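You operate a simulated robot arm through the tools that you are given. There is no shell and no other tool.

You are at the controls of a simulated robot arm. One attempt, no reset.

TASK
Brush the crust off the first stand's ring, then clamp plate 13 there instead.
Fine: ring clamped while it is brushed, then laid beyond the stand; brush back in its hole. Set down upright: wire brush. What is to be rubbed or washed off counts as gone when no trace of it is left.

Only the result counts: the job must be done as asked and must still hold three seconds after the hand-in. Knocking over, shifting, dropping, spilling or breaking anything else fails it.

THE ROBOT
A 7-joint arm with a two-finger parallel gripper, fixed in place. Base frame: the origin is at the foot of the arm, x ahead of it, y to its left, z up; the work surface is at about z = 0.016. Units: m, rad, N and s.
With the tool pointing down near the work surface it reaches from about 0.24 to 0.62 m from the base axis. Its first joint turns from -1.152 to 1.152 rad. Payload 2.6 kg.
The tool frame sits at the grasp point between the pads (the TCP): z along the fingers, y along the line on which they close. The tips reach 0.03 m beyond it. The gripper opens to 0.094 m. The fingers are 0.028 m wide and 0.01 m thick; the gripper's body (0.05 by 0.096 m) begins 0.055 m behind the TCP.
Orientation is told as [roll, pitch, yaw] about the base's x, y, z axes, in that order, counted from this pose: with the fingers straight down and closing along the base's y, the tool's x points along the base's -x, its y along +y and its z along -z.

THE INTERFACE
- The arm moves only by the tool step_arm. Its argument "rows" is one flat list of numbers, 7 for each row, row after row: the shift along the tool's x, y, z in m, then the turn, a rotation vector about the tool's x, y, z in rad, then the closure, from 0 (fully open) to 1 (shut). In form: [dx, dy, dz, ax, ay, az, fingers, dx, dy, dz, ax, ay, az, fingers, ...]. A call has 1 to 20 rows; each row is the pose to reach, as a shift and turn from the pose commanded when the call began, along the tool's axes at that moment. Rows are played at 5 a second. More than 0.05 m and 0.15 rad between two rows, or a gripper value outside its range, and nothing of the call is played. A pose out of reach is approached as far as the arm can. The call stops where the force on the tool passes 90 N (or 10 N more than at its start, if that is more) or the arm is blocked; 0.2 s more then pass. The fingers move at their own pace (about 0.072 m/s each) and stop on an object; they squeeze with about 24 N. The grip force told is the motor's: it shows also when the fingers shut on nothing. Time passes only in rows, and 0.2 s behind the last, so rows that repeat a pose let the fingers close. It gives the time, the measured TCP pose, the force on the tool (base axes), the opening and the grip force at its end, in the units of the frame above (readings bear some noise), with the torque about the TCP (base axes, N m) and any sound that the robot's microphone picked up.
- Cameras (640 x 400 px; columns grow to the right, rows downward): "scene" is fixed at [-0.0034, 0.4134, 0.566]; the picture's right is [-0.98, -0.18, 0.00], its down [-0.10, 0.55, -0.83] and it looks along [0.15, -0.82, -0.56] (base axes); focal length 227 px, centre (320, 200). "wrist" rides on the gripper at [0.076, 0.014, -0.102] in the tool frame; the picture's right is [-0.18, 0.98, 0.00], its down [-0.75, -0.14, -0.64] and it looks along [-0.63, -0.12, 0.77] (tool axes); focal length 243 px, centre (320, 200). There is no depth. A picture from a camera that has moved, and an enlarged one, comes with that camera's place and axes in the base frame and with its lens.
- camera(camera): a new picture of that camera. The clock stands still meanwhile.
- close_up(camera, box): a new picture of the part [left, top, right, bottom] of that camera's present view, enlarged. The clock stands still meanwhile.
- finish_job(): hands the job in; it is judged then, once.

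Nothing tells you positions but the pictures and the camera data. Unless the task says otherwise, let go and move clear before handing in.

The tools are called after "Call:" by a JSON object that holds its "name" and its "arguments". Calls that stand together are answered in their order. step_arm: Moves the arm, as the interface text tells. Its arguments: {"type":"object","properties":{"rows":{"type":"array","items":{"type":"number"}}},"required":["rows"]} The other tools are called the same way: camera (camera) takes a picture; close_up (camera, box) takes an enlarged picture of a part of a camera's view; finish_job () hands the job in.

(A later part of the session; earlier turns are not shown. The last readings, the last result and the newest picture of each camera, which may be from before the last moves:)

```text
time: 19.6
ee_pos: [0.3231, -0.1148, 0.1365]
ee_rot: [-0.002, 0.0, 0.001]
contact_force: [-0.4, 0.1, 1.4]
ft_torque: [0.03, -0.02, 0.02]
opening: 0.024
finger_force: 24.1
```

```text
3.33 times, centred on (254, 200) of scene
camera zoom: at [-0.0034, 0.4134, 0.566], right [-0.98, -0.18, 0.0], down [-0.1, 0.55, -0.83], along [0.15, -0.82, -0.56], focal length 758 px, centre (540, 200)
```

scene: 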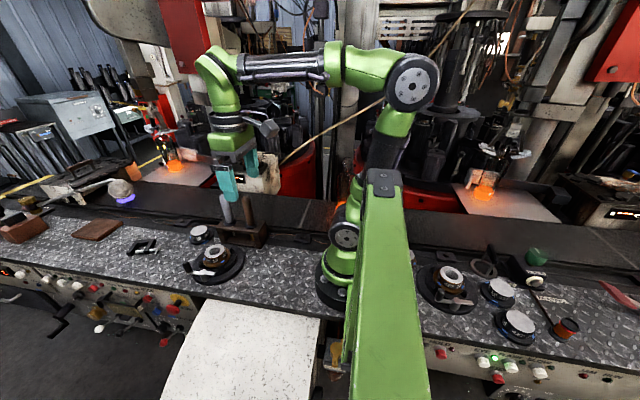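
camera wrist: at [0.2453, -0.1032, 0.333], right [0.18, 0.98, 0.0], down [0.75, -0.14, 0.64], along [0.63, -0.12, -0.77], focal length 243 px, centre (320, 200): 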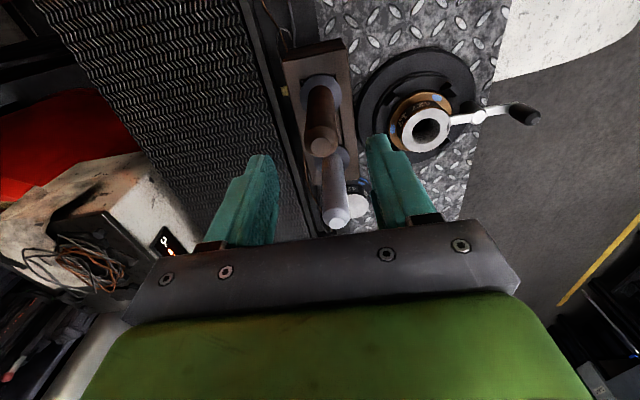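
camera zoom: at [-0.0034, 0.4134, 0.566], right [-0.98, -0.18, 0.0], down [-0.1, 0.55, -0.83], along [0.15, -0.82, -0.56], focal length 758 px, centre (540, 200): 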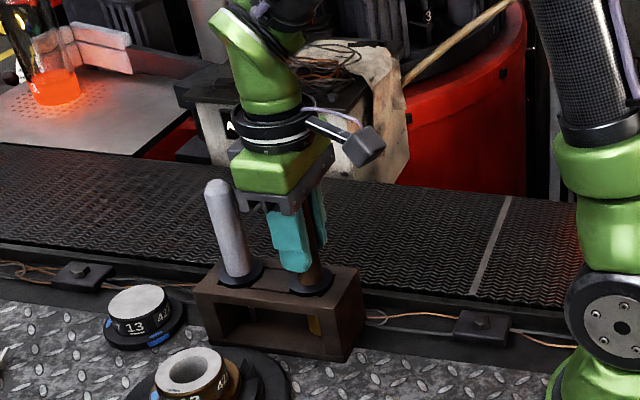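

The brush is gripped at 24 mm. I'll lift it straight up slowly and inspect.

Call:
{"name": "step_arm", "arguments": {"rows": [0, 0, -0.015, 0, 0, 0, 1, 0, 0, -0.03, 0, 0, 0, 1, 0, 0, -0.05, 0, 0, 0, 1, 0, 0, -0.075, 0, 0, 0, 1, 0, 0, -0.1, 0, 0, 0, 1, 0, 0, -0.12, 0, 0, 0, 1, 0, 0, -0.12, 0, 0, 0, 1]}}

Call:
{"name": "close_up", "arguments": {"camera": "scene", "box": [190, 140, 318, 260]}}

Call:
{"name": "camera", "arguments": {"camera": "wrist"}}

```text
time: 21.2
ee_pos: [0.3213, -0.1159, 0.257]
ee_rot: [-0.001, 0.001, 0.003]
contact_force: [-0.9, 0.6, -0.1]
ft_torque: [0.01, -0.01, 0.01]
opening: 0.0243
finger_force: 24.1
```

```text
3.33 times, centred on (254, 200) of scene
camera zoom: at [-0.0034, 0.4134, 0.566], right [-0.98, -0.18, 0.0], down [-0.1, 0.55, -0.83], along [0.15, -0.82, -0.56], focal length 758 px, centre (540, 200)
```

zoom: 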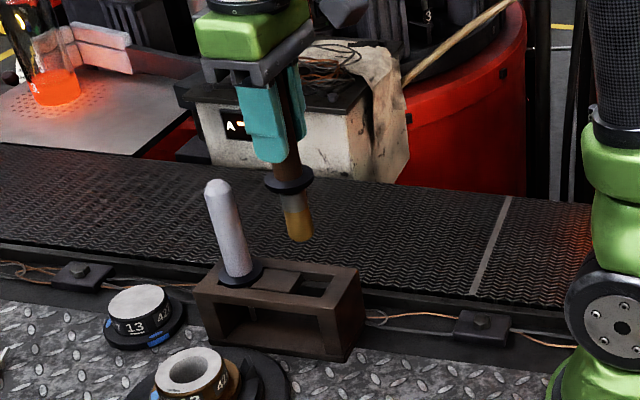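

```text
taken
camera wrist: at [0.2448, -0.1032, 0.3589], right [0.18, 0.98, 0.0], down [0.75, -0.14, 0.64], along [0.63, -0.12, -0.77], focal length 243 px, centre (320, 200)
```

wrist: 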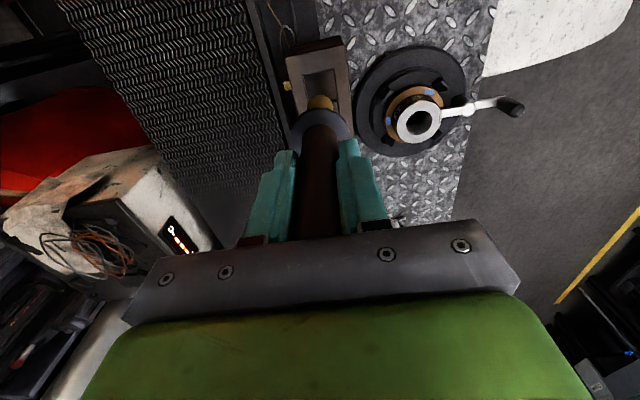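

The brush is out with its brass tuft hanging below. I'll carry it over the crust patch at about (0.388, 0.021) and stop above the ring to check.

Call:
{"name": "step_arm", "arguments": {"rows": [0, 0.035, 0, 0, 0, 0, 1, -0.006, 0.07, 0, 0, 0, 0, 1, -0.03, 0.1, 0, 0, 0, 0, 1, -0.055, 0.125, 0, 0, 0, 0, 1, -0.066, 0.138, 0.02, 0, 0, 0, 1, -0.066, 0.138, 0.05, 0, 0, 0, 1, -0.066, 0.138, 0.05, 0, 0, 0, 1]}}

Call:
{"name": "close_up", "arguments": {"camera": "scene", "box": [170, 190, 266, 280]}}

Call:
{"name": "camera", "arguments": {"camera": "wrist"}}

```text
time: 22.8
ee_pos: [0.3869, 0.0211, 0.2059]
ee_rot: [0.001, 0.001, 0.0]
contact_force: [0.7, 0.4, -0.9]
ft_torque: [0.02, -0.04, -0.04]
opening: 0.024
finger_force: 23.8
```

```text
4.44 times, centred on (218, 235) of scene
camera zoom: at [-0.0034, 0.4134, 0.566], right [-0.98, -0.18, 0.0], down [-0.1, 0.55, -0.83], along [0.15, -0.82, -0.56], focal length 1010 px, centre (773, 44)
```

zoom: 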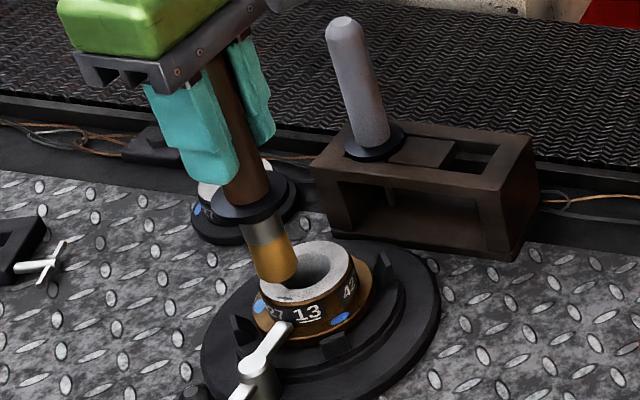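

```text
taken
camera wrist: at [0.3105, 0.035, 0.3082], right [0.18, 0.98, 0.0], down [0.75, -0.14, 0.64], along [0.63, -0.12, -0.77], focal length 243 px, centre (320, 200)
```

wrist: 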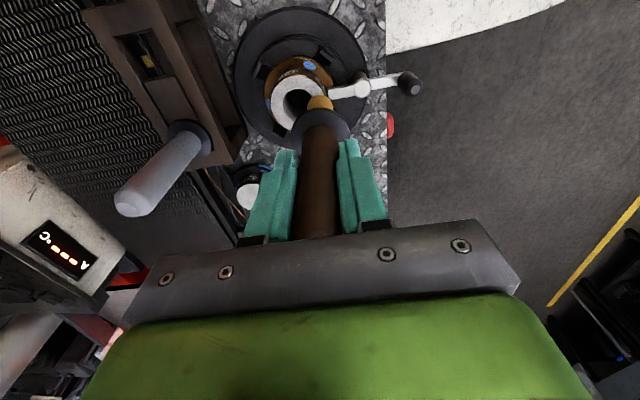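

The tuft hangs right above the crusted edge, about 2 cm clear. I'll lower in small steps and watch the contact force.

Call:
{"name": "step_arm", "arguments": {"rows": [0, 0, 0.008, 0, 0, 0, 1, 0, 0, 0.014, 0, 0, 0, 1, 0, 0, 0.017, 0, 0, 0, 1]}}

Call:
{"name": "close_up", "arguments": {"camera": "scene", "box": [190, 220, 254, 280]}}

```text
time: 23.6
ee_pos: [0.3877, 0.0218, 0.1888]
ee_rot: [0.001, 0.0, -0.001]
contact_force: [-0.4, -0.2, -1.1]
ft_torque: [0.02, 0.03, 0.01]
opening: 0.024
finger_force: 24.1
```

```text
6.67 times, centred on (222, 250) of scene
camera zoom: at [-0.0034, 0.4134, 0.566], right [-0.98, -0.18, 0.0], down [-0.1, 0.55, -0.83], along [0.15, -0.82, -0.56], focal length 1516 px, centre (973, -133)
```

zoom: 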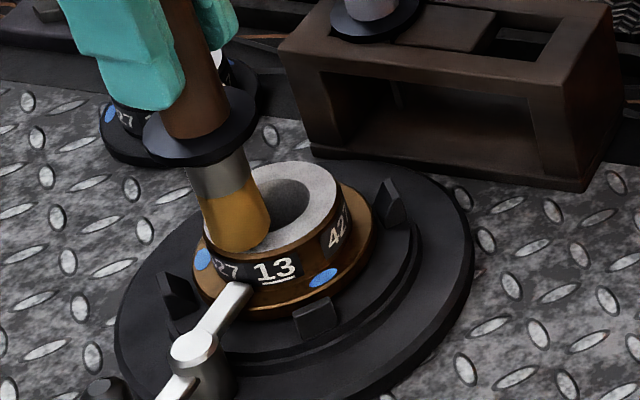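

Call:
{"name": "step_arm", "arguments": {"rows": [0, 0, 0.002, 0, 0, 0, 1, 0, 0, 0.004, 0, 0, 0, 1]}}

```text
time: 24.2
ee_pos: [0.3872, 0.0225, 0.1847]
ee_rot: [-0.002, 0.0, 0.0]
contact_force: [0.0, -0.3, -1.4]
ft_torque: [-0.02, 0.01, -0.01]
opening: 0.024
finger_force: 24.3
```

The readings show no contact yet; I'll continue down in 2 mm steps.

Call:
{"name": "step_arm", "arguments": {"rows": [0, 0, 0.002, 0, 0, 0, 1, 0, 0, 0.003, 0, 0, 0, 1]}}

```text
time: 24.8
ee_pos: [0.3865, 0.0221, 0.1827]
ee_rot: [0.003, -0.002, 0.0]
contact_force: [-5.2, -0.7, 10.1]
ft_torque: [-0.07, 0.61, 0.01]
opening: 0.024
finger_force: 24.5
```

Contact at about 10 N. Now I'll scrub back and forth across the patch in x with small y offsets.

Call:
{"name": "step_arm", "arguments": {"rows": [0.006, 0, 0, 0, 0, 0, 1, 0.012, 0, 0, 0, 0, 0, 1, 0.006, 0, 0, 0, 0, 0, 1, 0, 0, 0, 0, 0, 0, 1, -0.006, 0, 0, 0, 0, 0, 1, -0.012, 0, 0, 0, 0, 0, 1, -0.006, 0, 0, 0, 0, 0, 1, 0, 0, 0, 0, 0, 0, 1, 0.006, -0.003, 0, 0, 0, 0, 1, 0.012, -0.003, 0, 0, 0, 0, 1, 0.006, -0.003, 0, 0, 0, 0, 1, 0, -0.003, 0, 0, 0, 0, 1, -0.006, -0.003, 0, 0, 0, 0, 1, -0.012, -0.003, 0, 0, 0, 0, 1, -0.006, -0.003, 0, 0, 0, 0, 1, 0, 0, 0, 0, 0, 0, 1]}}

Call:
{"name": "close_up", "arguments": {"camera": "scene", "box": [190, 220, 254, 280]}}

```text
time: 28.2
ee_pos: [0.3872, 0.0228, 0.1832]
ee_rot: [-0.001, -0.001, 0.0]
contact_force: [2.0, -1.4, 4.9]
ft_torque: [-0.16, -0.31, -0.02]
opening: 0.024
finger_force: 24.2
```

```text
6.67 times, centred on (222, 250) of scene
camera zoom: at [-0.0034, 0.4133, 0.566], right [-0.98, -0.18, 0.0], down [-0.1, 0.55, -0.83], along [0.15, -0.82, -0.56], focal length 1516 px, centre (973, -133)
```

zoom: 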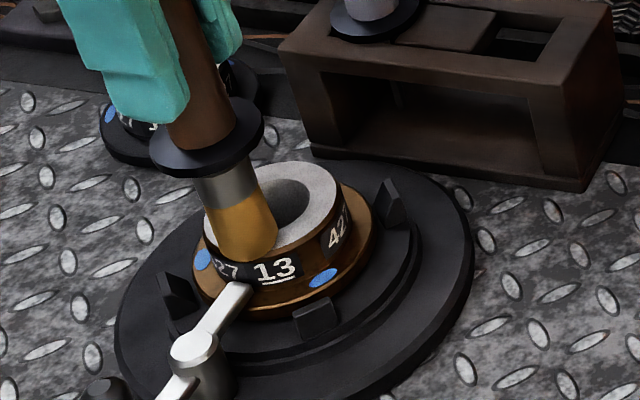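

I'll lift the brush off a bit and look at the patch.

Call:
{"name": "step_arm", "arguments": {"rows": [0, 0, -0.02, 0, 0, 0, 1, 0, -0.03, -0.05, 0, 0, 0, 1, 0, -0.03, -0.05, 0, 0, 0, 1]}}

Call:
{"name": "close_up", "arguments": {"camera": "scene", "box": [197, 235, 245, 271]}}

Call:
{"name": "close_up", "arguments": {"camera": "wrist", "box": [230, 50, 400, 160]}}

```text
time: 29.0
ee_pos: [0.388, -0.0082, 0.233]
ee_rot: [-0.002, -0.001, -0.002]
contact_force: [-0.2, 1.2, -0.2]
ft_torque: [-0.02, 0.02, 0.04]
opening: 0.0239
finger_force: 24.1
```

```text
11.11 times, centred on (221, 253) of scene
camera zoom: at [-0.0034, 0.4134, 0.566], right [-0.98, -0.18, 0.0], down [-0.1, 0.55, -0.83], along [0.15, -0.82, -0.56], focal length 2526 px, centre (1420, -389)
```

zoom: 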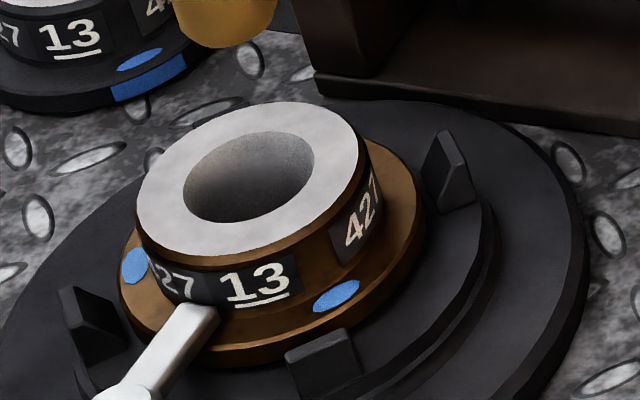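

```text
3.64 times, centred on (315, 105) of wrist
camera zoom: at [0.3106, 0.0046, 0.3341], right [0.18, 0.98, 0.0], down [0.75, -0.14, 0.64], along [0.63, -0.12, -0.77], focal length 882 px, centre (338, 546)
```

zoom: 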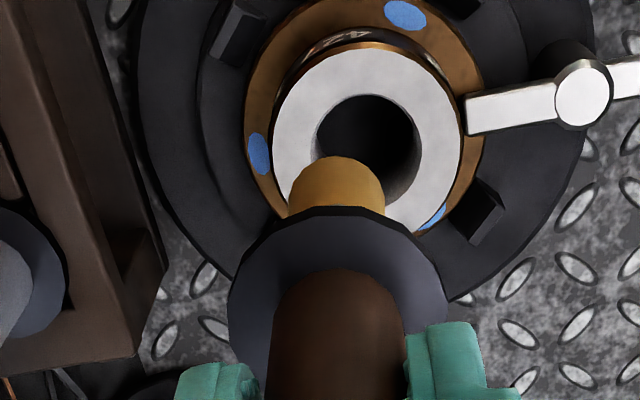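

The dark patch looks gone. Before returning the brush, I'll move it aside and look over the entire ring for any leftover trace.

Call:
{"name": "close_up", "arguments": {"camera": "scene", "box": [205, 241, 229, 259]}}

Call:
{"name": "step_arm", "arguments": {"rows": [0.03, -0.03, -0.03, 0, 0, 0, 1, 0.06, -0.06, -0.06, 0, 0, 0, 1, 0.06, -0.06, -0.06, 0, 0, 0, 1]}}

Call:
{"name": "camera", "arguments": {"camera": "wrist"}}

```text
16.00 times, centred on (217, 250) of scene
camera zoom: at [-0.0034, 0.4134, 0.566], right [-0.98, -0.18, 0.0], down [-0.1, 0.55, -0.83], along [0.15, -0.82, -0.56], focal length 3638 px, centre (1968, -600)
```

zoom: 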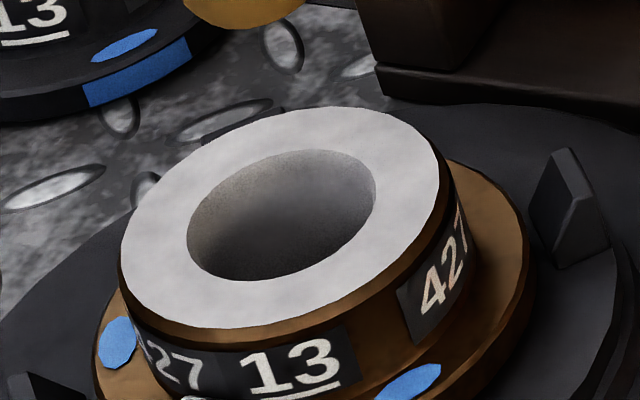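

```text
refused: row 1 steps farther than a row can; nothing moved
```

```text
taken
camera wrist: at [0.3106, 0.0046, 0.3341], right [0.18, 0.98, 0.0], down [0.75, -0.14, 0.64], along [0.63, -0.12, -0.77], focal length 243 px, centre (320, 200)
```

wrist: 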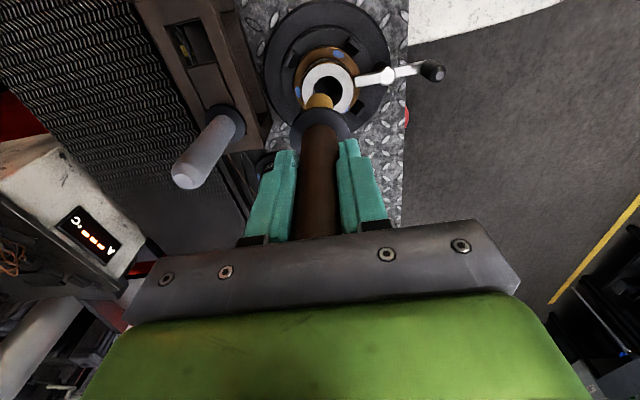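

The ring's top is clean. I'll carry the brush back above its hole (x first, then y, to stay clear of the pale tool), and look again from there.

Call:
{"name": "step_arm", "arguments": {"rows": [0.02, 0, -0.024, 0, 0, 0, 1, 0.045, -0.02, -0.024, 0, 0, 0, 1, 0.066, -0.05, -0.024, 0, 0, 0, 1, 0.066, -0.085, -0.024, 0, 0, 0, 1, 0.066, -0.108, -0.024, 0, 0, 0, 1, 0.066, -0.108, -0.024, 0, 0, 0, 1]}}

Call:
{"name": "camera", "arguments": {"camera": "wrist"}}

Call:
{"name": "close_up", "arguments": {"camera": "wrist", "box": [350, 50, 480, 170]}}

Call:
{"name": "close_up", "arguments": {"camera": "wrist", "box": [260, 30, 380, 150]}}

Call:
{"name": "close_up", "arguments": {"camera": "scene", "box": [190, 140, 318, 260]}}

```text
time: 30.4
ee_pos: [0.3212, -0.1157, 0.2571]
ee_rot: [0.001, 0.002, 0.001]
contact_force: [0.4, -0.2, -0.6]
ft_torque: [0.03, -0.02, 0.05]
opening: 0.0242
finger_force: 23.7
```

```text
taken
camera wrist: at [0.2452, -0.1032, 0.3584], right [0.18, 0.98, 0.0], down [0.75, -0.14, 0.64], along [0.63, -0.12, -0.77], focal length 243 px, centre (320, 200)
```

wrist: 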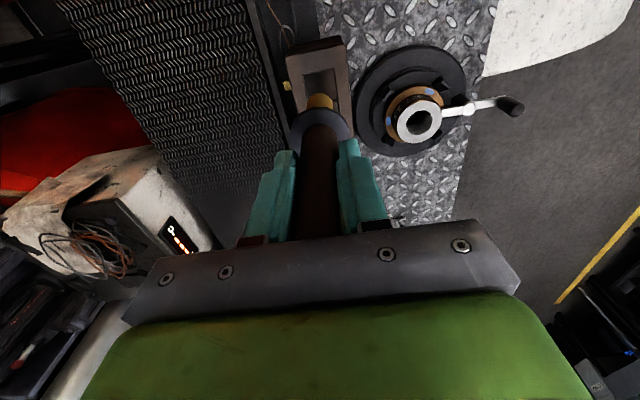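

```text
3.33 times, centred on (415, 110) of wrist
camera zoom: at [0.2452, -0.1032, 0.3584], right [0.18, 0.98, 0.0], down [0.75, -0.14, 0.64], along [0.63, -0.12, -0.77], focal length 809 px, centre (3, 500)
```

zoom: 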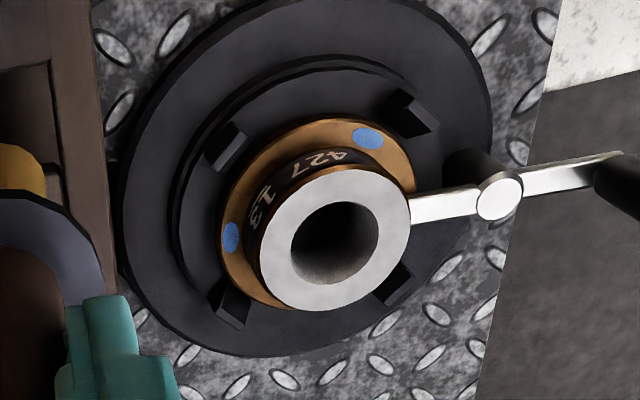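

```text
3.33 times, centred on (320, 90) of wrist
camera zoom: at [0.2452, -0.1032, 0.3584], right [0.18, 0.98, 0.0], down [0.75, -0.14, 0.64], along [0.63, -0.12, -0.77], focal length 809 px, centre (320, 567)
```

zoom: 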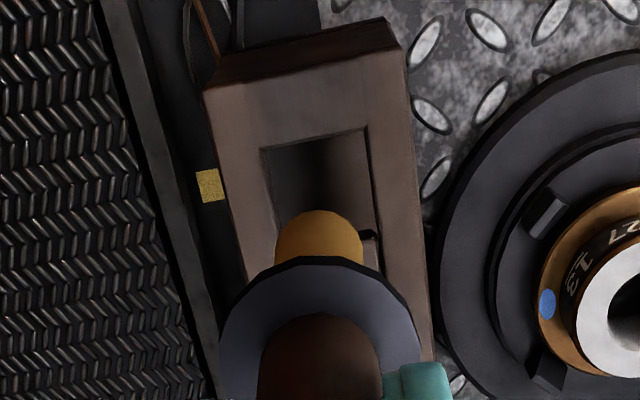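

```text
3.33 times, centred on (254, 200) of scene
camera zoom: at [-0.0034, 0.4133, 0.566], right [-0.98, -0.18, 0.0], down [-0.1, 0.55, -0.83], along [0.15, -0.82, -0.56], focal length 758 px, centre (540, 200)
```

zoom: 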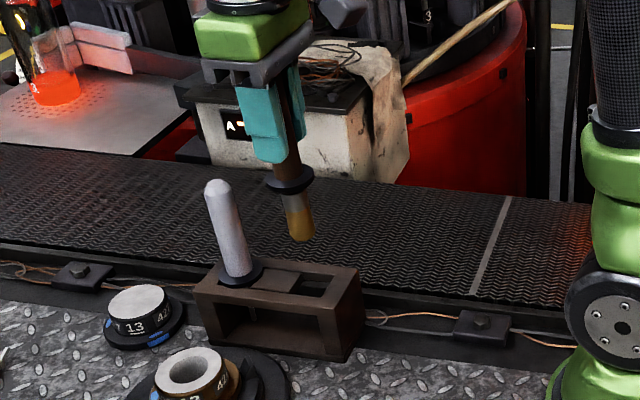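

The ring is clean all round and the brush hangs exactly as when it was lifted. I'll lower it back down into its hole.

Call:
{"name": "step_arm", "arguments": {"rows": [0, 0, 0.03, 0, 0, 0, 1, 0, 0, 0.06, 0, 0, 0, 1, 0, 0, 0.08, 0, 0, 0, 1, 0, 0, 0.095, 0, 0, 0, 1, 0, 0, 0.108, 0, 0, 0, 1, 0, 0, 0.116, 0, 0, 0, 1, 0, 0, 0.119, 0, 0, 0, 1, 0, 0, 0.12, 0, 0, 0, 1, 0, 0, 0.12, 0, 0, 0, 1]}}

Call:
{"name": "close_up", "arguments": {"camera": "scene", "box": [190, 140, 318, 260]}}

```text
time: 32.4
ee_pos: [0.3208, -0.1169, 0.1358]
ee_rot: [0.001, -0.001, 0.001]
contact_force: [-0.5, -0.8, -1.1]
ft_torque: [0.01, 0.0, 0.02]
opening: 0.0242
finger_force: 24.2
```

```text
3.33 times, centred on (254, 200) of scene
camera zoom: at [-0.0034, 0.4134, 0.566], right [-0.98, -0.18, 0.0], down [-0.1, 0.55, -0.83], along [0.15, -0.82, -0.56], focal length 758 px, centre (540, 200)
```

zoom: 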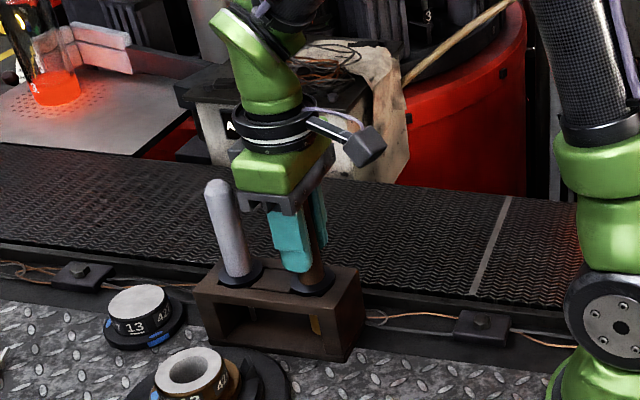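

It's back in the hole without resistance. I'll lower one more millimetre until the collar seats, then release.

Call:
{"name": "step_arm", "arguments": {"rows": [0, 0, 0.001, 0, 0, 0, 1, 0, 0, 0.001, 0, 0, 0, 1]}}

```text
time: 33.0
ee_pos: [0.3214, -0.1157, 0.1359]
ee_rot: [-0.001, -0.001, 0.0]
contact_force: [0.2, -0.3, 1.5]
ft_torque: [-0.02, 0.02, -0.02]
opening: 0.0243
finger_force: 24.4
```

Call:
{"name": "step_arm", "arguments": {"rows": [0, 0, 0, 0, 0, 0, 0.68, 0, 0, 0, 0, 0, 0, 0.5, 0, 0, 0, 0, 0, 0, 0.4, 0, 0, -0.03, 0, 0, 0, 0.4, 0, 0, -0.07, 0, 0, 0, 0.4, 0, 0, -0.11, 0, 0, 0, 0.4, 0, 0, -0.13, 0, 0, 0, 0.4]}}

Call:
{"name": "close_up", "arguments": {"camera": "scene", "box": [190, 180, 318, 260]}}

Call:
{"name": "camera", "arguments": {"camera": "wrist"}}

```text
time: 34.6
ee_pos: [0.3224, -0.1158, 0.2659]
ee_rot: [0.0, -0.001, 0.002]
contact_force: [-0.2, -0.9, -0.2]
ft_torque: [-0.01, 0.01, 0.0]
opening: 0.0563
finger_force: 0.1
```

```text
5.00 times, centred on (254, 220) of scene
camera zoom: at [-0.0034, 0.4134, 0.566], right [-0.98, -0.18, 0.0], down [-0.1, 0.55, -0.83], along [0.15, -0.82, -0.56], focal length 1137 px, centre (650, 100)
```

zoom: 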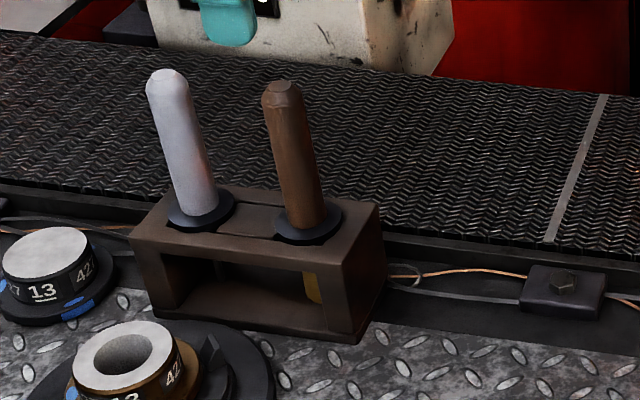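

```text
taken
camera wrist: at [0.2452, -0.1029, 0.3672], right [0.18, 0.98, 0.0], down [0.75, -0.14, 0.64], along [0.63, -0.12, -0.77], focal length 243 px, centre (320, 200)
```

wrist: 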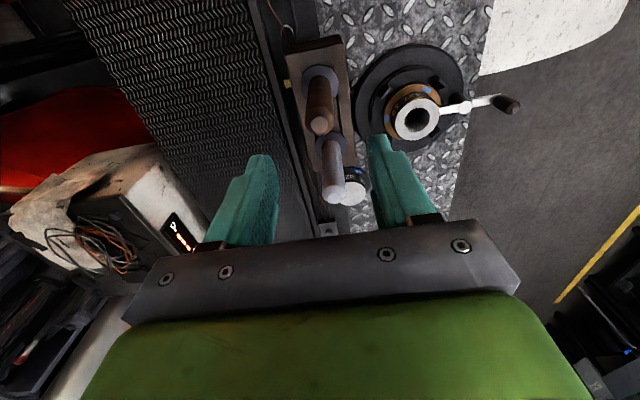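

The brush stands upright in its hole again. Next I'll move over the clamp knob, now at about (0.391, 0.110), to unclamp the ring.

Call:
{"name": "step_arm", "arguments": {"rows": [-0.0113, 0.0377, 0, 0, 0, 0, 0.55, -0.0227, 0.0753, 0, 0, 0, 0, 0.55, -0.034, 0.113, 0, 0, 0, 0, 0.55, -0.0453, 0.1507, 0, 0, 0, 0, 0.55, -0.0567, 0.1883, 0, 0, 0, 0, 0.55, -0.068, 0.226, 0, 0, 0, 0, 0.55, -0.068, 0.226, 0.04, 0, 0, 0, 0.55, -0.068, 0.226, 0.08, 0, 0, 0, 0.55, -0.068, 0.226, 0.12, 0, 0, 0, 0.55, -0.068, 0.226, 0.14, 0, 0, 0, 0.55, -0.068, 0.226, 0.14, 0, 0, 0, 0.55]}}

Call:
{"name": "camera", "arguments": {"camera": "wrist"}}

Call:
{"name": "close_up", "arguments": {"camera": "wrist", "box": [256, 90, 384, 170]}}

```text
time: 37.0
ee_pos: [0.3902, 0.1104, 0.1253]
ee_rot: [0.001, 0.0, 0.0]
contact_force: [0.2, 0.6, 0.8]
ft_torque: [0.0, 0.02, -0.04]
opening: 0.0423
finger_force: 0.1
```

```text
taken
camera wrist: at [0.313, 0.1223, 0.2266], right [0.18, 0.98, 0.0], down [0.75, -0.14, 0.64], along [0.63, -0.12, -0.77], focal length 243 px, centre (320, 200)
```

wrist: 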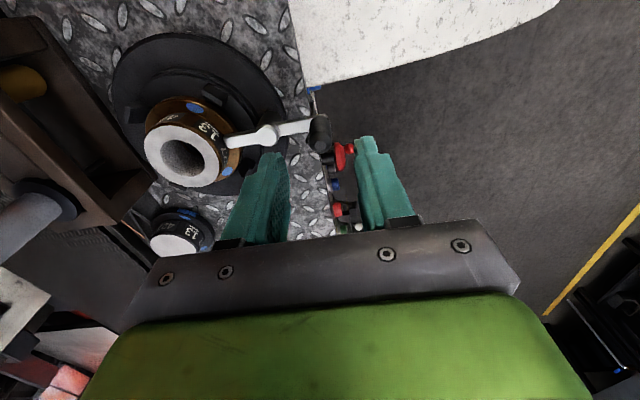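

```text
5.00 times, centred on (320, 130) of wrist
camera zoom: at [0.313, 0.1223, 0.2266], right [0.18, 0.98, 0.0], down [0.75, -0.14, 0.64], along [0.63, -0.12, -0.77], focal length 1213 px, centre (320, 550)
```

zoom: 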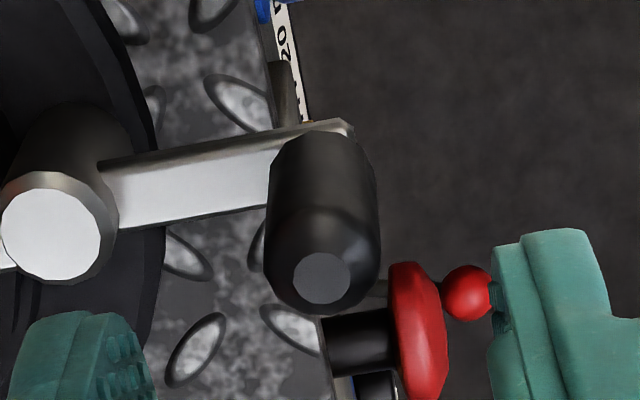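

The knob is nearly on axis (about 1.5 mm further in +x). I'll correct, descend and grip it.

Call:
{"name": "step_arm", "arguments": {"rows": [-0.0015, 0, 0.02, 0, 0, 0, 0.55, -0.0015, 0, 0.04, 0, 0, 0, 0.55, -0.0015, 0, 0.04, 0, 0, 0, 0.75, -0.0015, 0, 0.04, 0, 0, 0, 1, -0.0015, 0, 0.04, 0, 0, 0, 1]}}

```text
time: 38.2
ee_pos: [0.3918, 0.11, 0.0849]
ee_rot: [0.0, 0.001, -0.001]
contact_force: [0.3, -3.1, -4.2]
ft_torque: [-0.08, -0.44, 0.03]
opening: 0.0165
finger_force: 45.2
```

Gripped with low forces. I'll rotate the lever back clockwise in two arcs.

Call:
{"name": "step_arm", "arguments": {"rows": [-0.0066, -0.0005, 0, 0, 0, 0.15, 1, -0.013, -0.002, 0, 0, 0, 0.3, 1, -0.0191, -0.0044, 0, 0, 0, 0.45, 1, -0.0248, -0.0077, 0, 0, 0, 0.6, 1, -0.03, -0.0118, 0, 0, 0, 0.75, 1, -0.03, -0.0118, 0, 0, 0, 0.75, 1]}}

```text
time: 39.6
ee_pos: [0.42, 0.0978, 0.0851]
ee_rot: [-0.001, 0.001, -0.753]
contact_force: [-8.1, -10.4, -7.5]
ft_torque: [-0.72, -0.18, 0.03]
opening: 0.0163
finger_force: 45.3
```

Call:
{"name": "step_arm", "arguments": {"rows": [-0.0064, -0.0015, 0, 0, 0, 0.15, 1, -0.0127, -0.0029, 0, 0, 0, 0.3, 1, -0.0187, -0.0053, 0, 0, 0, 0.45, 1, -0.0243, -0.0085, 0, 0, 0, 0.6, 1, -0.0293, -0.0125, 0, 0, 0, 0.75, 1, -0.0314, -0.0147, 0, 0, 0, 0.82, 1, -0.0314, -0.0147, 0, 0, 0, 0.82, 1]}}

Call:
{"name": "close_up", "arguments": {"camera": "scene", "box": [170, 225, 260, 290]}}

```text
time: 41.2
ee_pos: [0.4335, 0.0671, 0.0847]
ee_rot: [-0.002, 0.002, -1.57]
contact_force: [-0.1, 1.5, -21.5]
ft_torque: [0.23, -0.01, -0.08]
opening: 0.0163
finger_force: 44.6
```

```text
6.15 times, centred on (215, 258) of scene
camera zoom: at [-0.0033, 0.4134, 0.566], right [-0.98, -0.18, 0.0], down [-0.1, 0.55, -0.83], along [0.15, -0.82, -0.56], focal length 1399 px, centre (966, -154)
```

zoom: 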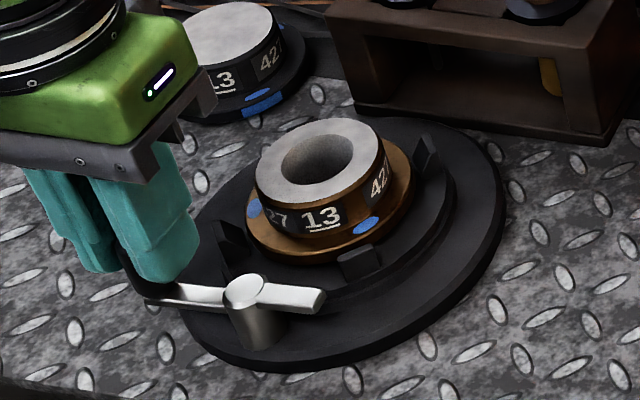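

Nearly back at the start angle. I'll give it the last few degrees to reach the original open position.

Call:
{"name": "step_arm", "arguments": {"rows": [-0.0035, -0.0001, 0, 0, 0, 0.07, 1, -0.0035, -0.0001, 0, 0, 0, 0.07, 1]}}

```text
time: 41.8
ee_pos: [0.4338, 0.0649, 0.0858]
ee_rot: [0.001, 0.004, -1.64]
contact_force: [0.2, 9.1, -18.3]
ft_torque: [-0.31, 0.0, 0.02]
opening: 0.0164
finger_force: 44.6
```

Resistance rises at the open stop, so the ring is unclamped. I'll release the knob and rise.

Call:
{"name": "step_arm", "arguments": {"rows": [0.002, 0, 0, 0, 0, -0.05, 1, 0.002, 0, 0, 0, 0, -0.05, 0.8, 0.002, 0, 0, 0, 0, -0.05, 0.55, 0.002, 0, 0, 0, 0, -0.05, 0.55, 0.002, 0, -0.03, 0, 0, -0.05, 0.55, 0.002, 0, -0.07, 0, 0, -0.07, 0.4, 0.002, 0, -0.11, 0, 0, -0.07, 0.3, 0.002, 0, -0.15, 0, 0, -0.07, 0.25, 0.002, 0, -0.15, 0, 0, -0.07, 0.25]}}

Call:
{"name": "camera", "arguments": {"camera": "wrist"}}

Call:
{"name": "close_up", "arguments": {"camera": "wrist", "box": [235, 50, 363, 180]}}

```text
time: 43.8
ee_pos: [0.4347, 0.0645, 0.2365]
ee_rot: [0.001, -0.001, -1.569]
contact_force: [0.2, -1.2, 0.1]
ft_torque: [-0.01, 0.01, 0.01]
opening: 0.0703
finger_force: 0.0
```

```text
taken
camera wrist: at [0.4484, 0.1385, 0.3374], right [0.98, -0.18, 0.0], down [-0.14, -0.75, 0.64], along [-0.12, -0.63, -0.77], focal length 243 px, centre (320, 200)
```

wrist: 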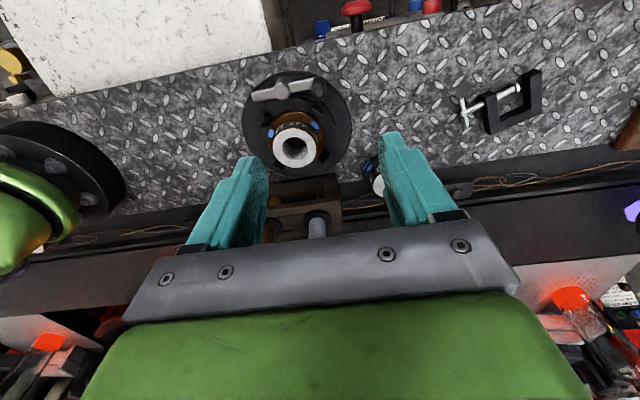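

```text
3.08 times, centred on (299, 115) of wrist
camera zoom: at [0.4484, 0.1385, 0.3374], right [0.98, -0.18, 0.0], down [-0.14, -0.75, 0.64], along [-0.12, -0.63, -0.77], focal length 746 px, centre (385, 462)
```

zoom: 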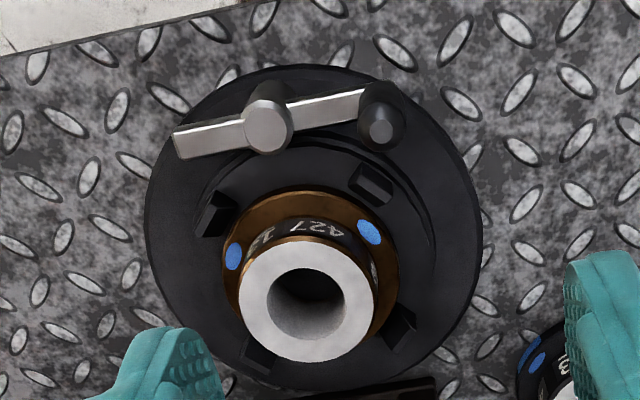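

Now to pick up the ring: I'll keep this yaw (fingers closing along x, between the posts), move above the ring centre and verify alignment.

Call:
{"name": "step_arm", "arguments": {"rows": [-0.022, -0.015, 0.025, 0, 0, 0, 0.25, -0.044, -0.03, 0.05, 0, 0, 0, 0.25, -0.0665, -0.0457, 0.08, 0, 0, 0, 0.25, -0.0665, -0.0457, 0.1, 0, 0, 0, 0.25, -0.0665, -0.0457, 0.1, 0, 0, 0, 0.25]}}

Call:
{"name": "camera", "arguments": {"camera": "wrist"}}

Call:
{"name": "close_up", "arguments": {"camera": "wrist", "box": [240, 60, 400, 180]}}

```text
time: 45.0
ee_pos: [0.3875, -0.0015, 0.1368]
ee_rot: [0.0, -0.001, -1.57]
contact_force: [-0.9, -0.2, 0.7]
ft_torque: [-0.01, -0.02, 0.0]
opening: 0.0706
finger_force: 0.1
```

```text
taken
camera wrist: at [0.4014, 0.0726, 0.2374], right [0.98, -0.18, 0.0], down [-0.14, -0.75, 0.64], along [-0.12, -0.63, -0.77], focal length 243 px, centre (320, 200)
```

wrist: 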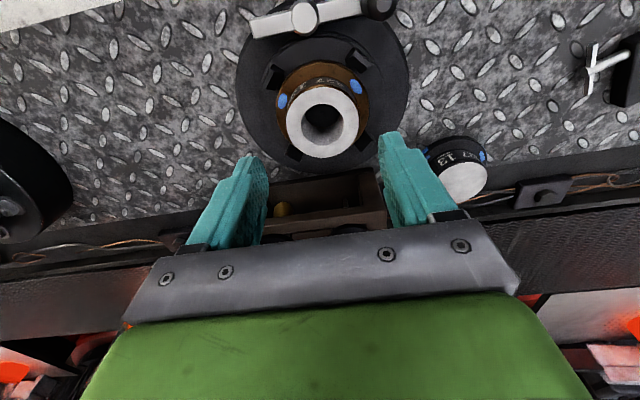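

```text
3.33 times, centred on (320, 120) of wrist
camera zoom: at [0.4014, 0.0726, 0.2374], right [0.98, -0.18, 0.0], down [-0.14, -0.75, 0.64], along [-0.12, -0.63, -0.77], focal length 809 px, centre (320, 467)
```

zoom: 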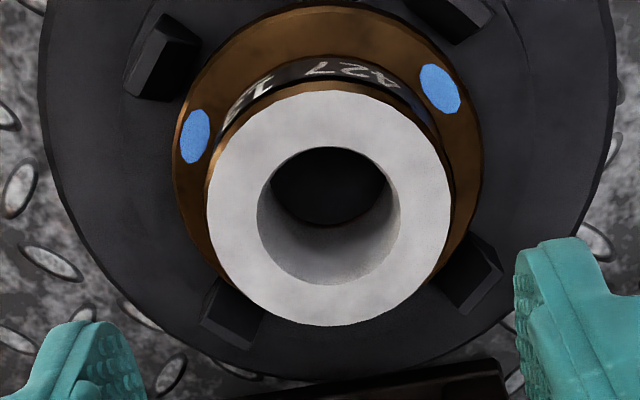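

The ring centre is 2 mm further in +x than the tool axis. I'll correct, descend so the tips stop just above the flange, and close on the body.

Call:
{"name": "step_arm", "arguments": {"rows": [-0.001, 0.002, 0.03, 0, 0, 0, 0.25, -0.001, 0.002, 0.055, 0, 0, 0, 0.25, -0.001, 0.002, 0.065, 0, 0, 0, 0.25, -0.001, 0.002, 0.065, 0, 0, 0, 0.5, -0.001, 0.002, 0.065, 0, 0, 0, 1, -0.001, 0.002, 0.065, 0, 0, 0, 1]}}

Call:
{"name": "close_up", "arguments": {"camera": "scene", "box": [170, 215, 260, 280]}}

```text
time: 46.4
ee_pos: [0.3898, -0.0026, 0.0696]
ee_rot: [0.0, 0.001, -1.57]
contact_force: [-0.3, 0.3, -0.6]
ft_torque: [0.14, 0.02, 0.0]
opening: 0.0571
finger_force: 24.2
```

```text
6.15 times, centred on (215, 248) of scene
camera zoom: at [-0.0034, 0.4134, 0.566], right [-0.98, -0.18, 0.0], down [-0.1, 0.55, -0.83], along [0.15, -0.82, -0.56], focal length 1399 px, centre (966, -92)
```

zoom: 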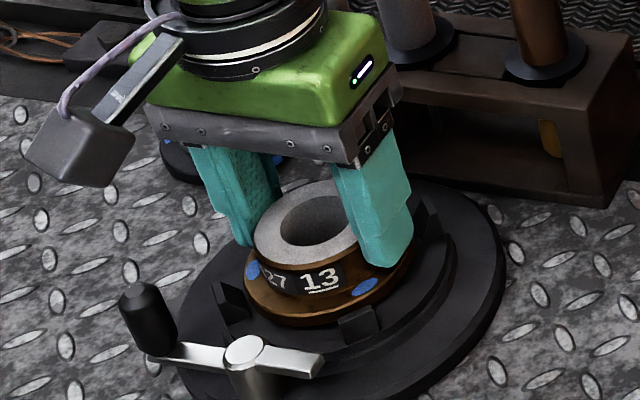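

The ring is held firmly at 57 mm. I'll lift it straight up and look.

Call:
{"name": "step_arm", "arguments": {"rows": [0, 0, -0.01, 0, 0, 0, 1, 0, 0, -0.03, 0, 0, 0, 1, 0, 0, -0.06, 0, 0, 0, 1, 0, 0, -0.09, 0, 0, 0, 1, 0, 0, -0.09, 0, 0, 0, 1]}}

Call:
{"name": "close_up", "arguments": {"camera": "scene", "box": [170, 195, 270, 285]}}

Call:
{"name": "camera", "arguments": {"camera": "wrist"}}

```text
time: 47.6
ee_pos: [0.3906, -0.0027, 0.1607]
ee_rot: [0.0, -0.001, -1.569]
contact_force: [0.7, -0.1, -4.8]
ft_torque: [-0.03, 0.01, 0.01]
opening: 0.0571
finger_force: 24.6
```

```text
4.44 times, centred on (220, 240) of scene
camera zoom: at [-0.0034, 0.4134, 0.566], right [-0.98, -0.18, 0.0], down [-0.1, 0.55, -0.83], along [0.15, -0.82, -0.56], focal length 1010 px, centre (764, 22)
```

zoom: 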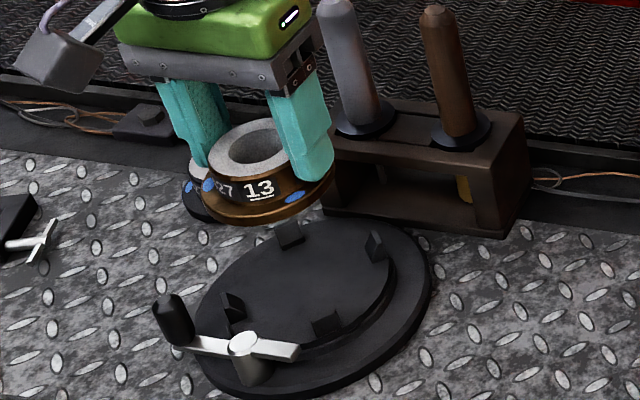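

```text
taken
camera wrist: at [0.4042, 0.0719, 0.2625], right [0.98, -0.18, 0.0], down [-0.14, -0.75, 0.64], along [-0.12, -0.63, -0.77], focal length 243 px, centre (320, 200)
```

wrist: 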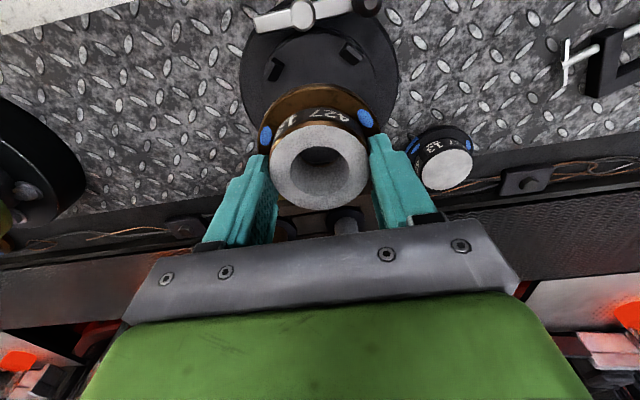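

The ring is lifted clean off (about 0.45 kg) and the nest is a flat disc with four posts. I'll carry it beyond the stand to about (0.525, 0.013) and lower it near the surface.

Call:
{"name": "step_arm", "arguments": {"rows": [0.004, 0.034, 0, 0, 0, 0, 1, 0.008, 0.068, 0, 0, 0, 0, 1, 0.012, 0.102, 0, 0, 0, 0, 1, 0.016, 0.135, 0, 0, 0, 0, 1, 0.016, 0.135, 0.035, 0, 0, 0, 1, 0.016, 0.135, 0.065, 0, 0, 0, 1, 0.016, 0.135, 0.085, 0, 0, 0, 1, 0.016, 0.135, 0.085, 0, 0, 0, 1]}}

Call:
{"name": "camera", "arguments": {"camera": "wrist"}}

Call:
{"name": "close_up", "arguments": {"camera": "scene", "box": [110, 195, 250, 285]}}

```text
time: 49.4
ee_pos: [0.5256, 0.0137, 0.0751]
ee_rot: [0.0, 0.001, -1.569]
contact_force: [0.2, 0.8, -5.0]
ft_torque: [-0.03, 0.02, 0.01]
opening: 0.0573
finger_force: 24.6
```

```text
taken
camera wrist: at [0.539, 0.088, 0.1763], right [0.98, -0.18, 0.0], down [-0.14, -0.75, 0.64], along [-0.12, -0.63, -0.77], focal length 243 px, centre (320, 200)
```

wrist: 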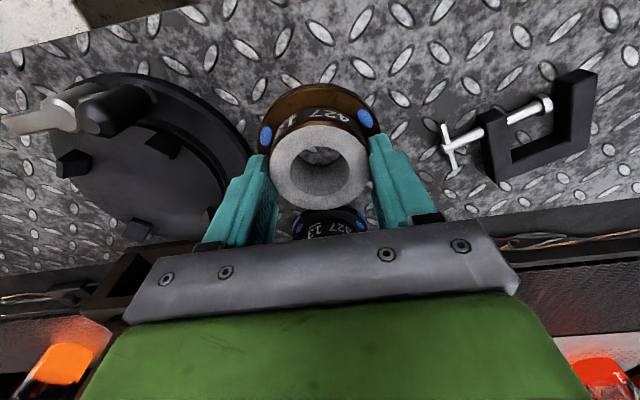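

```text
4.44 times, centred on (180, 240) of scene
camera zoom: at [-0.0034, 0.4134, 0.566], right [-0.98, -0.18, 0.0], down [-0.1, 0.55, -0.83], along [0.15, -0.82, -0.56], focal length 1010 px, centre (942, 22)
```

zoom: 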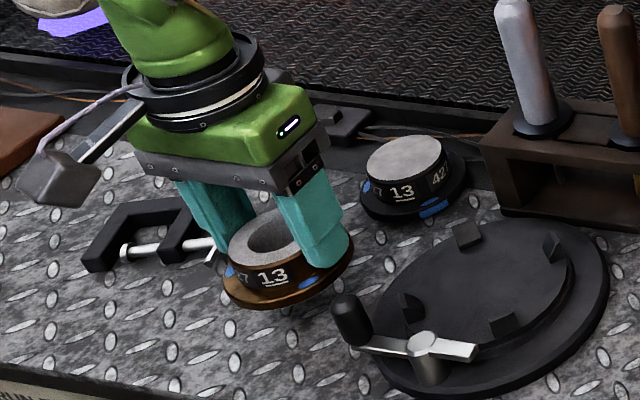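

The spot is clear. I'll lower gently until the ring touches.

Call:
{"name": "step_arm", "arguments": {"rows": [0, 0, 0.006, 0, 0, 0, 1, 0, 0, 0.012, 0, 0, 0, 1, 0, 0, 0.015, 0, 0, 0, 1, 0, 0, 0.016, 0, 0, 0, 1]}}

```text
time: 50.4
ee_pos: [0.5259, 0.0129, 0.0581]
ee_rot: [-0.001, 0.0, -1.57]
contact_force: [-0.2, -0.5, -5.7]
ft_torque: [0.02, -0.03, 0.03]
opening: 0.0571
finger_force: 24.0
```

Call:
{"name": "step_arm", "arguments": {"rows": [0, 0, 0.001, 0, 0, 0, 1, 0, 0, 0.002, 0, 0, 0, 1]}}

```text
time: 51.0
ee_pos: [0.5254, 0.0129, 0.0573]
ee_rot: [0.0, 0.001, -1.568]
contact_force: [0.7, 1.1, -5.5]
ft_torque: [-0.03, 0.01, -0.03]
opening: 0.057
finger_force: 23.8
```

Call:
{"name": "step_arm", "arguments": {"rows": [0, 0, 0.001, 0, 0, 0, 1, 0, 0, 0.002, 0, 0, 0, 1]}}

Call:
{"name": "close_up", "arguments": {"camera": "scene", "box": [140, 215, 220, 275]}}

```text
time: 51.6
ee_pos: [0.5245, 0.0141, 0.0558]
ee_rot: [-0.002, 0.0, -1.57]
contact_force: [0.1, 0.0, -6.3]
ft_torque: [0.0, 0.02, 0.0]
opening: 0.057
finger_force: 25.0
```

```text
6.67 times, centred on (180, 245) of scene
camera zoom: at [-0.0034, 0.4134, 0.566], right [-0.98, -0.18, 0.0], down [-0.1, 0.55, -0.83], along [0.15, -0.82, -0.56], focal length 1516 px, centre (1253, -100)
```

zoom: 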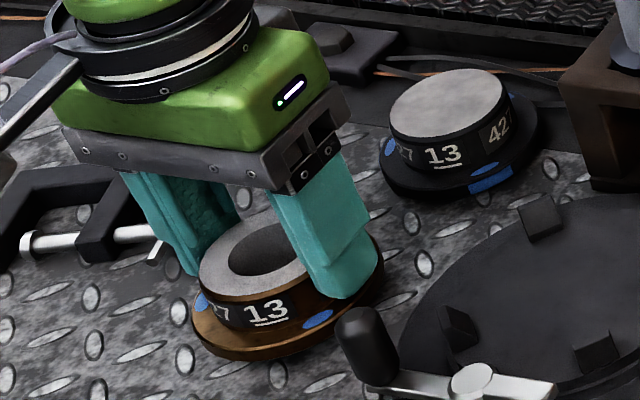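

Call:
{"name": "step_arm", "arguments": {"rows": [0, 0, 0.001, 0, 0, 0, 1, 0, 0, 0.002, 0, 0, 0, 1]}}

```text
time: 52.2
ee_pos: [0.5249, 0.0134, 0.0531]
ee_rot: [0.0, 0.0, -1.568]
contact_force: [-0.5, -0.2, -4.6]
ft_torque: [-0.02, -0.02, 0.02]
opening: 0.0571
finger_force: 23.9
```

Call:
{"name": "step_arm", "arguments": {"rows": [0, 0, 0.001, 0, 0, 0, 1, 0, 0, 0.002, 0, 0, 0, 1]}}

```text
time: 52.8
ee_pos: [0.526, 0.0129, 0.0515]
ee_rot: [0.0, 0.0, -1.57]
contact_force: [0.4, 0.6, -5.6]
ft_torque: [0.0, -0.02, 0.01]
opening: 0.0569
finger_force: 24.0
```

Call:
{"name": "step_arm", "arguments": {"rows": [0, 0, 0.001, 0, 0, 0, 1, 0, 0, 0.002, 0, 0, 0, 1]}}

Call:
{"name": "close_up", "arguments": {"camera": "scene", "box": [140, 215, 220, 275]}}

```text
time: 53.4
ee_pos: [0.5256, 0.014, 0.0494]
ee_rot: [0.001, 0.0, -1.569]
contact_force: [-0.2, -0.4, -5.4]
ft_torque: [-0.03, 0.02, 0.02]
opening: 0.057
finger_force: 24.6
```

```text
6.67 times, centred on (180, 245) of scene
camera zoom: at [-0.0034, 0.4134, 0.566], right [-0.98, -0.18, 0.0], down [-0.1, 0.55, -0.83], along [0.15, -0.82, -0.56], focal length 1516 px, centre (1253, -100)
```

zoom: 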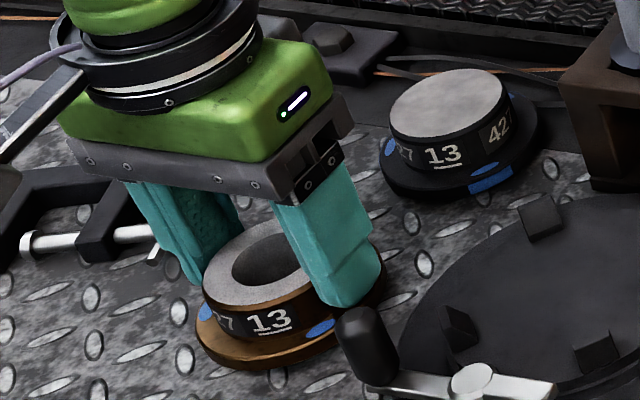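

Call:
{"name": "step_arm", "arguments": {"rows": [0, 0, 0.001, 0, 0, 0, 1, 0, 0, 0.002, 0, 0, 0, 1]}}

```text
time: 54.0
ee_pos: [0.5261, 0.0131, 0.0481]
ee_rot: [0.001, -0.001, -1.569]
contact_force: [0.4, -0.6, -5.6]
ft_torque: [-0.01, 0.0, 0.02]
opening: 0.0572
finger_force: 24.3
```

Call:
{"name": "step_arm", "arguments": {"rows": [0, 0, 0.001, 0, 0, 0, 1, 0, 0, 0.001, 0, 0, 0, 1]}}

Call:
{"name": "close_up", "arguments": {"camera": "scene", "box": [150, 225, 206, 270]}}

Call:
{"name": "camera", "arguments": {"camera": "wrist"}}

```text
time: 54.6
ee_pos: [0.5255, 0.0142, 0.0459]
ee_rot: [0.0, 0.0, -1.57]
contact_force: [0.3, 0.5, -6.4]
ft_torque: [-0.02, 0.02, 0.01]
opening: 0.0572
finger_force: 24.2
```

```text
8.89 times, centred on (178, 248) of scene
camera zoom: at [-0.0034, 0.4134, 0.566], right [-0.98, -0.18, 0.0], down [-0.1, 0.55, -0.83], along [0.15, -0.82, -0.56], focal length 2021 px, centre (1582, -222)
```

zoom: 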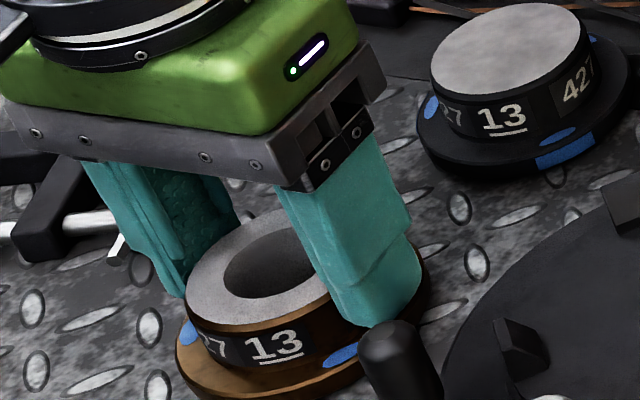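

```text
taken
camera wrist: at [0.5391, 0.0883, 0.148], right [0.98, -0.18, 0.0], down [-0.14, -0.75, 0.64], along [-0.12, -0.63, -0.77], focal length 243 px, centre (320, 200)
```

wrist: 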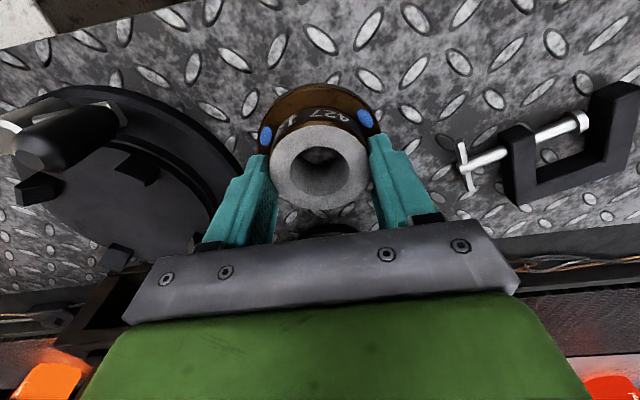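

The plate's top triangulates to z≈0.035, so the bench here is somewhat lower than I assumed and the ring still hangs slightly above it. I'll keep lowering in millimetre steps until the weight transfers.

Call:
{"name": "step_arm", "arguments": {"rows": [0, 0, 0.001, 0, 0, 0, 1, 0, 0, 0.002, 0, 0, 0, 1]}}

```text
time: 55.2
ee_pos: [0.5258, 0.0132, 0.0454]
ee_rot: [-0.001, 0.0, -1.57]
contact_force: [-0.3, -0.2, -2.8]
ft_torque: [0.01, 0.06, 0.02]
opening: 0.0571
finger_force: 24.1
```

Weight is transferring. One more millimetre to seat it.

Call:
{"name": "step_arm", "arguments": {"rows": [0, 0, 0.001, 0, 0, 0, 1, 0, 0, 0.001, 0, 0, 0, 1]}}

```text
time: 55.8
ee_pos: [0.5265, 0.0131, 0.0447]
ee_rot: [0.003, 0.001, -1.572]
contact_force: [-4.6, -0.4, 7.6]
ft_torque: [0.1, 0.65, 0.01]
opening: 0.0572
finger_force: 24.2
```

The ring is seated on the bench. I'll open and rise straight up.

Call:
{"name": "step_arm", "arguments": {"rows": [0, 0, -0.001, 0, 0, 0, 1, 0, 0, -0.001, 0, 0, 0, 0.33, 0, 0, -0.001, 0, 0, 0, 0.25, 0, 0, -0.001, 0, 0, 0, 0.25, 0, 0, -0.02, 0, 0, 0, 0.25, 0, 0, -0.06, 0, 0, 0, 0.25, 0, 0, -0.1, 0, 0, 0, 0.25, 0, 0, -0.13, 0, 0, 0, 0.25, 0, 0, -0.13, 0, 0, 0, 0.25]}}

Call:
{"name": "camera", "arguments": {"camera": "wrist"}}

Call:
{"name": "close_up", "arguments": {"camera": "scene", "box": [120, 205, 260, 290]}}

```text
time: 57.8
ee_pos: [0.525, 0.0131, 0.1731]
ee_rot: [0.0, 0.0, -1.569]
contact_force: [-0.5, 0.9, 0.0]
ft_torque: [0.01, -0.02, -0.02]
opening: 0.0706
finger_force: 0.0
```

```text
taken
camera wrist: at [0.5391, 0.0877, 0.2743], right [0.98, -0.18, 0.0], down [-0.14, -0.75, 0.64], along [-0.12, -0.63, -0.77], focal length 243 px, centre (320, 200)
```

wrist: 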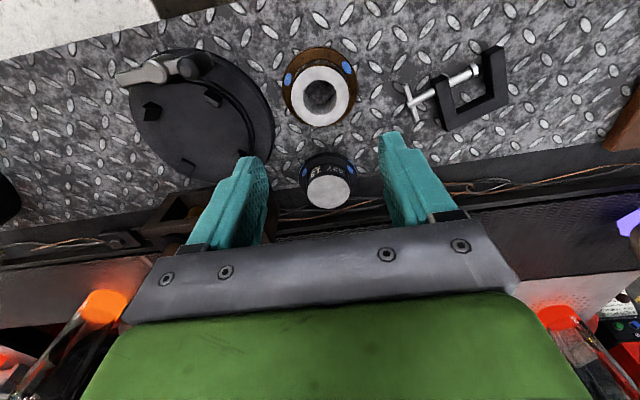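

```text
4.57 times, centred on (190, 248) of scene
camera zoom: at [-0.0034, 0.4134, 0.566], right [-0.98, -0.18, 0.0], down [-0.1, 0.55, -0.83], along [0.15, -0.82, -0.56], focal length 1039 px, centre (914, -17)
```

zoom: 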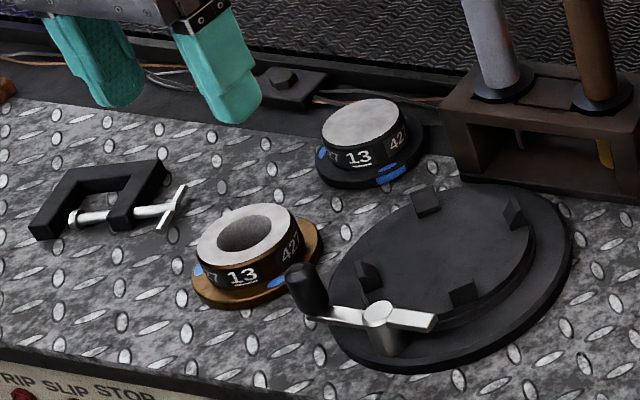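

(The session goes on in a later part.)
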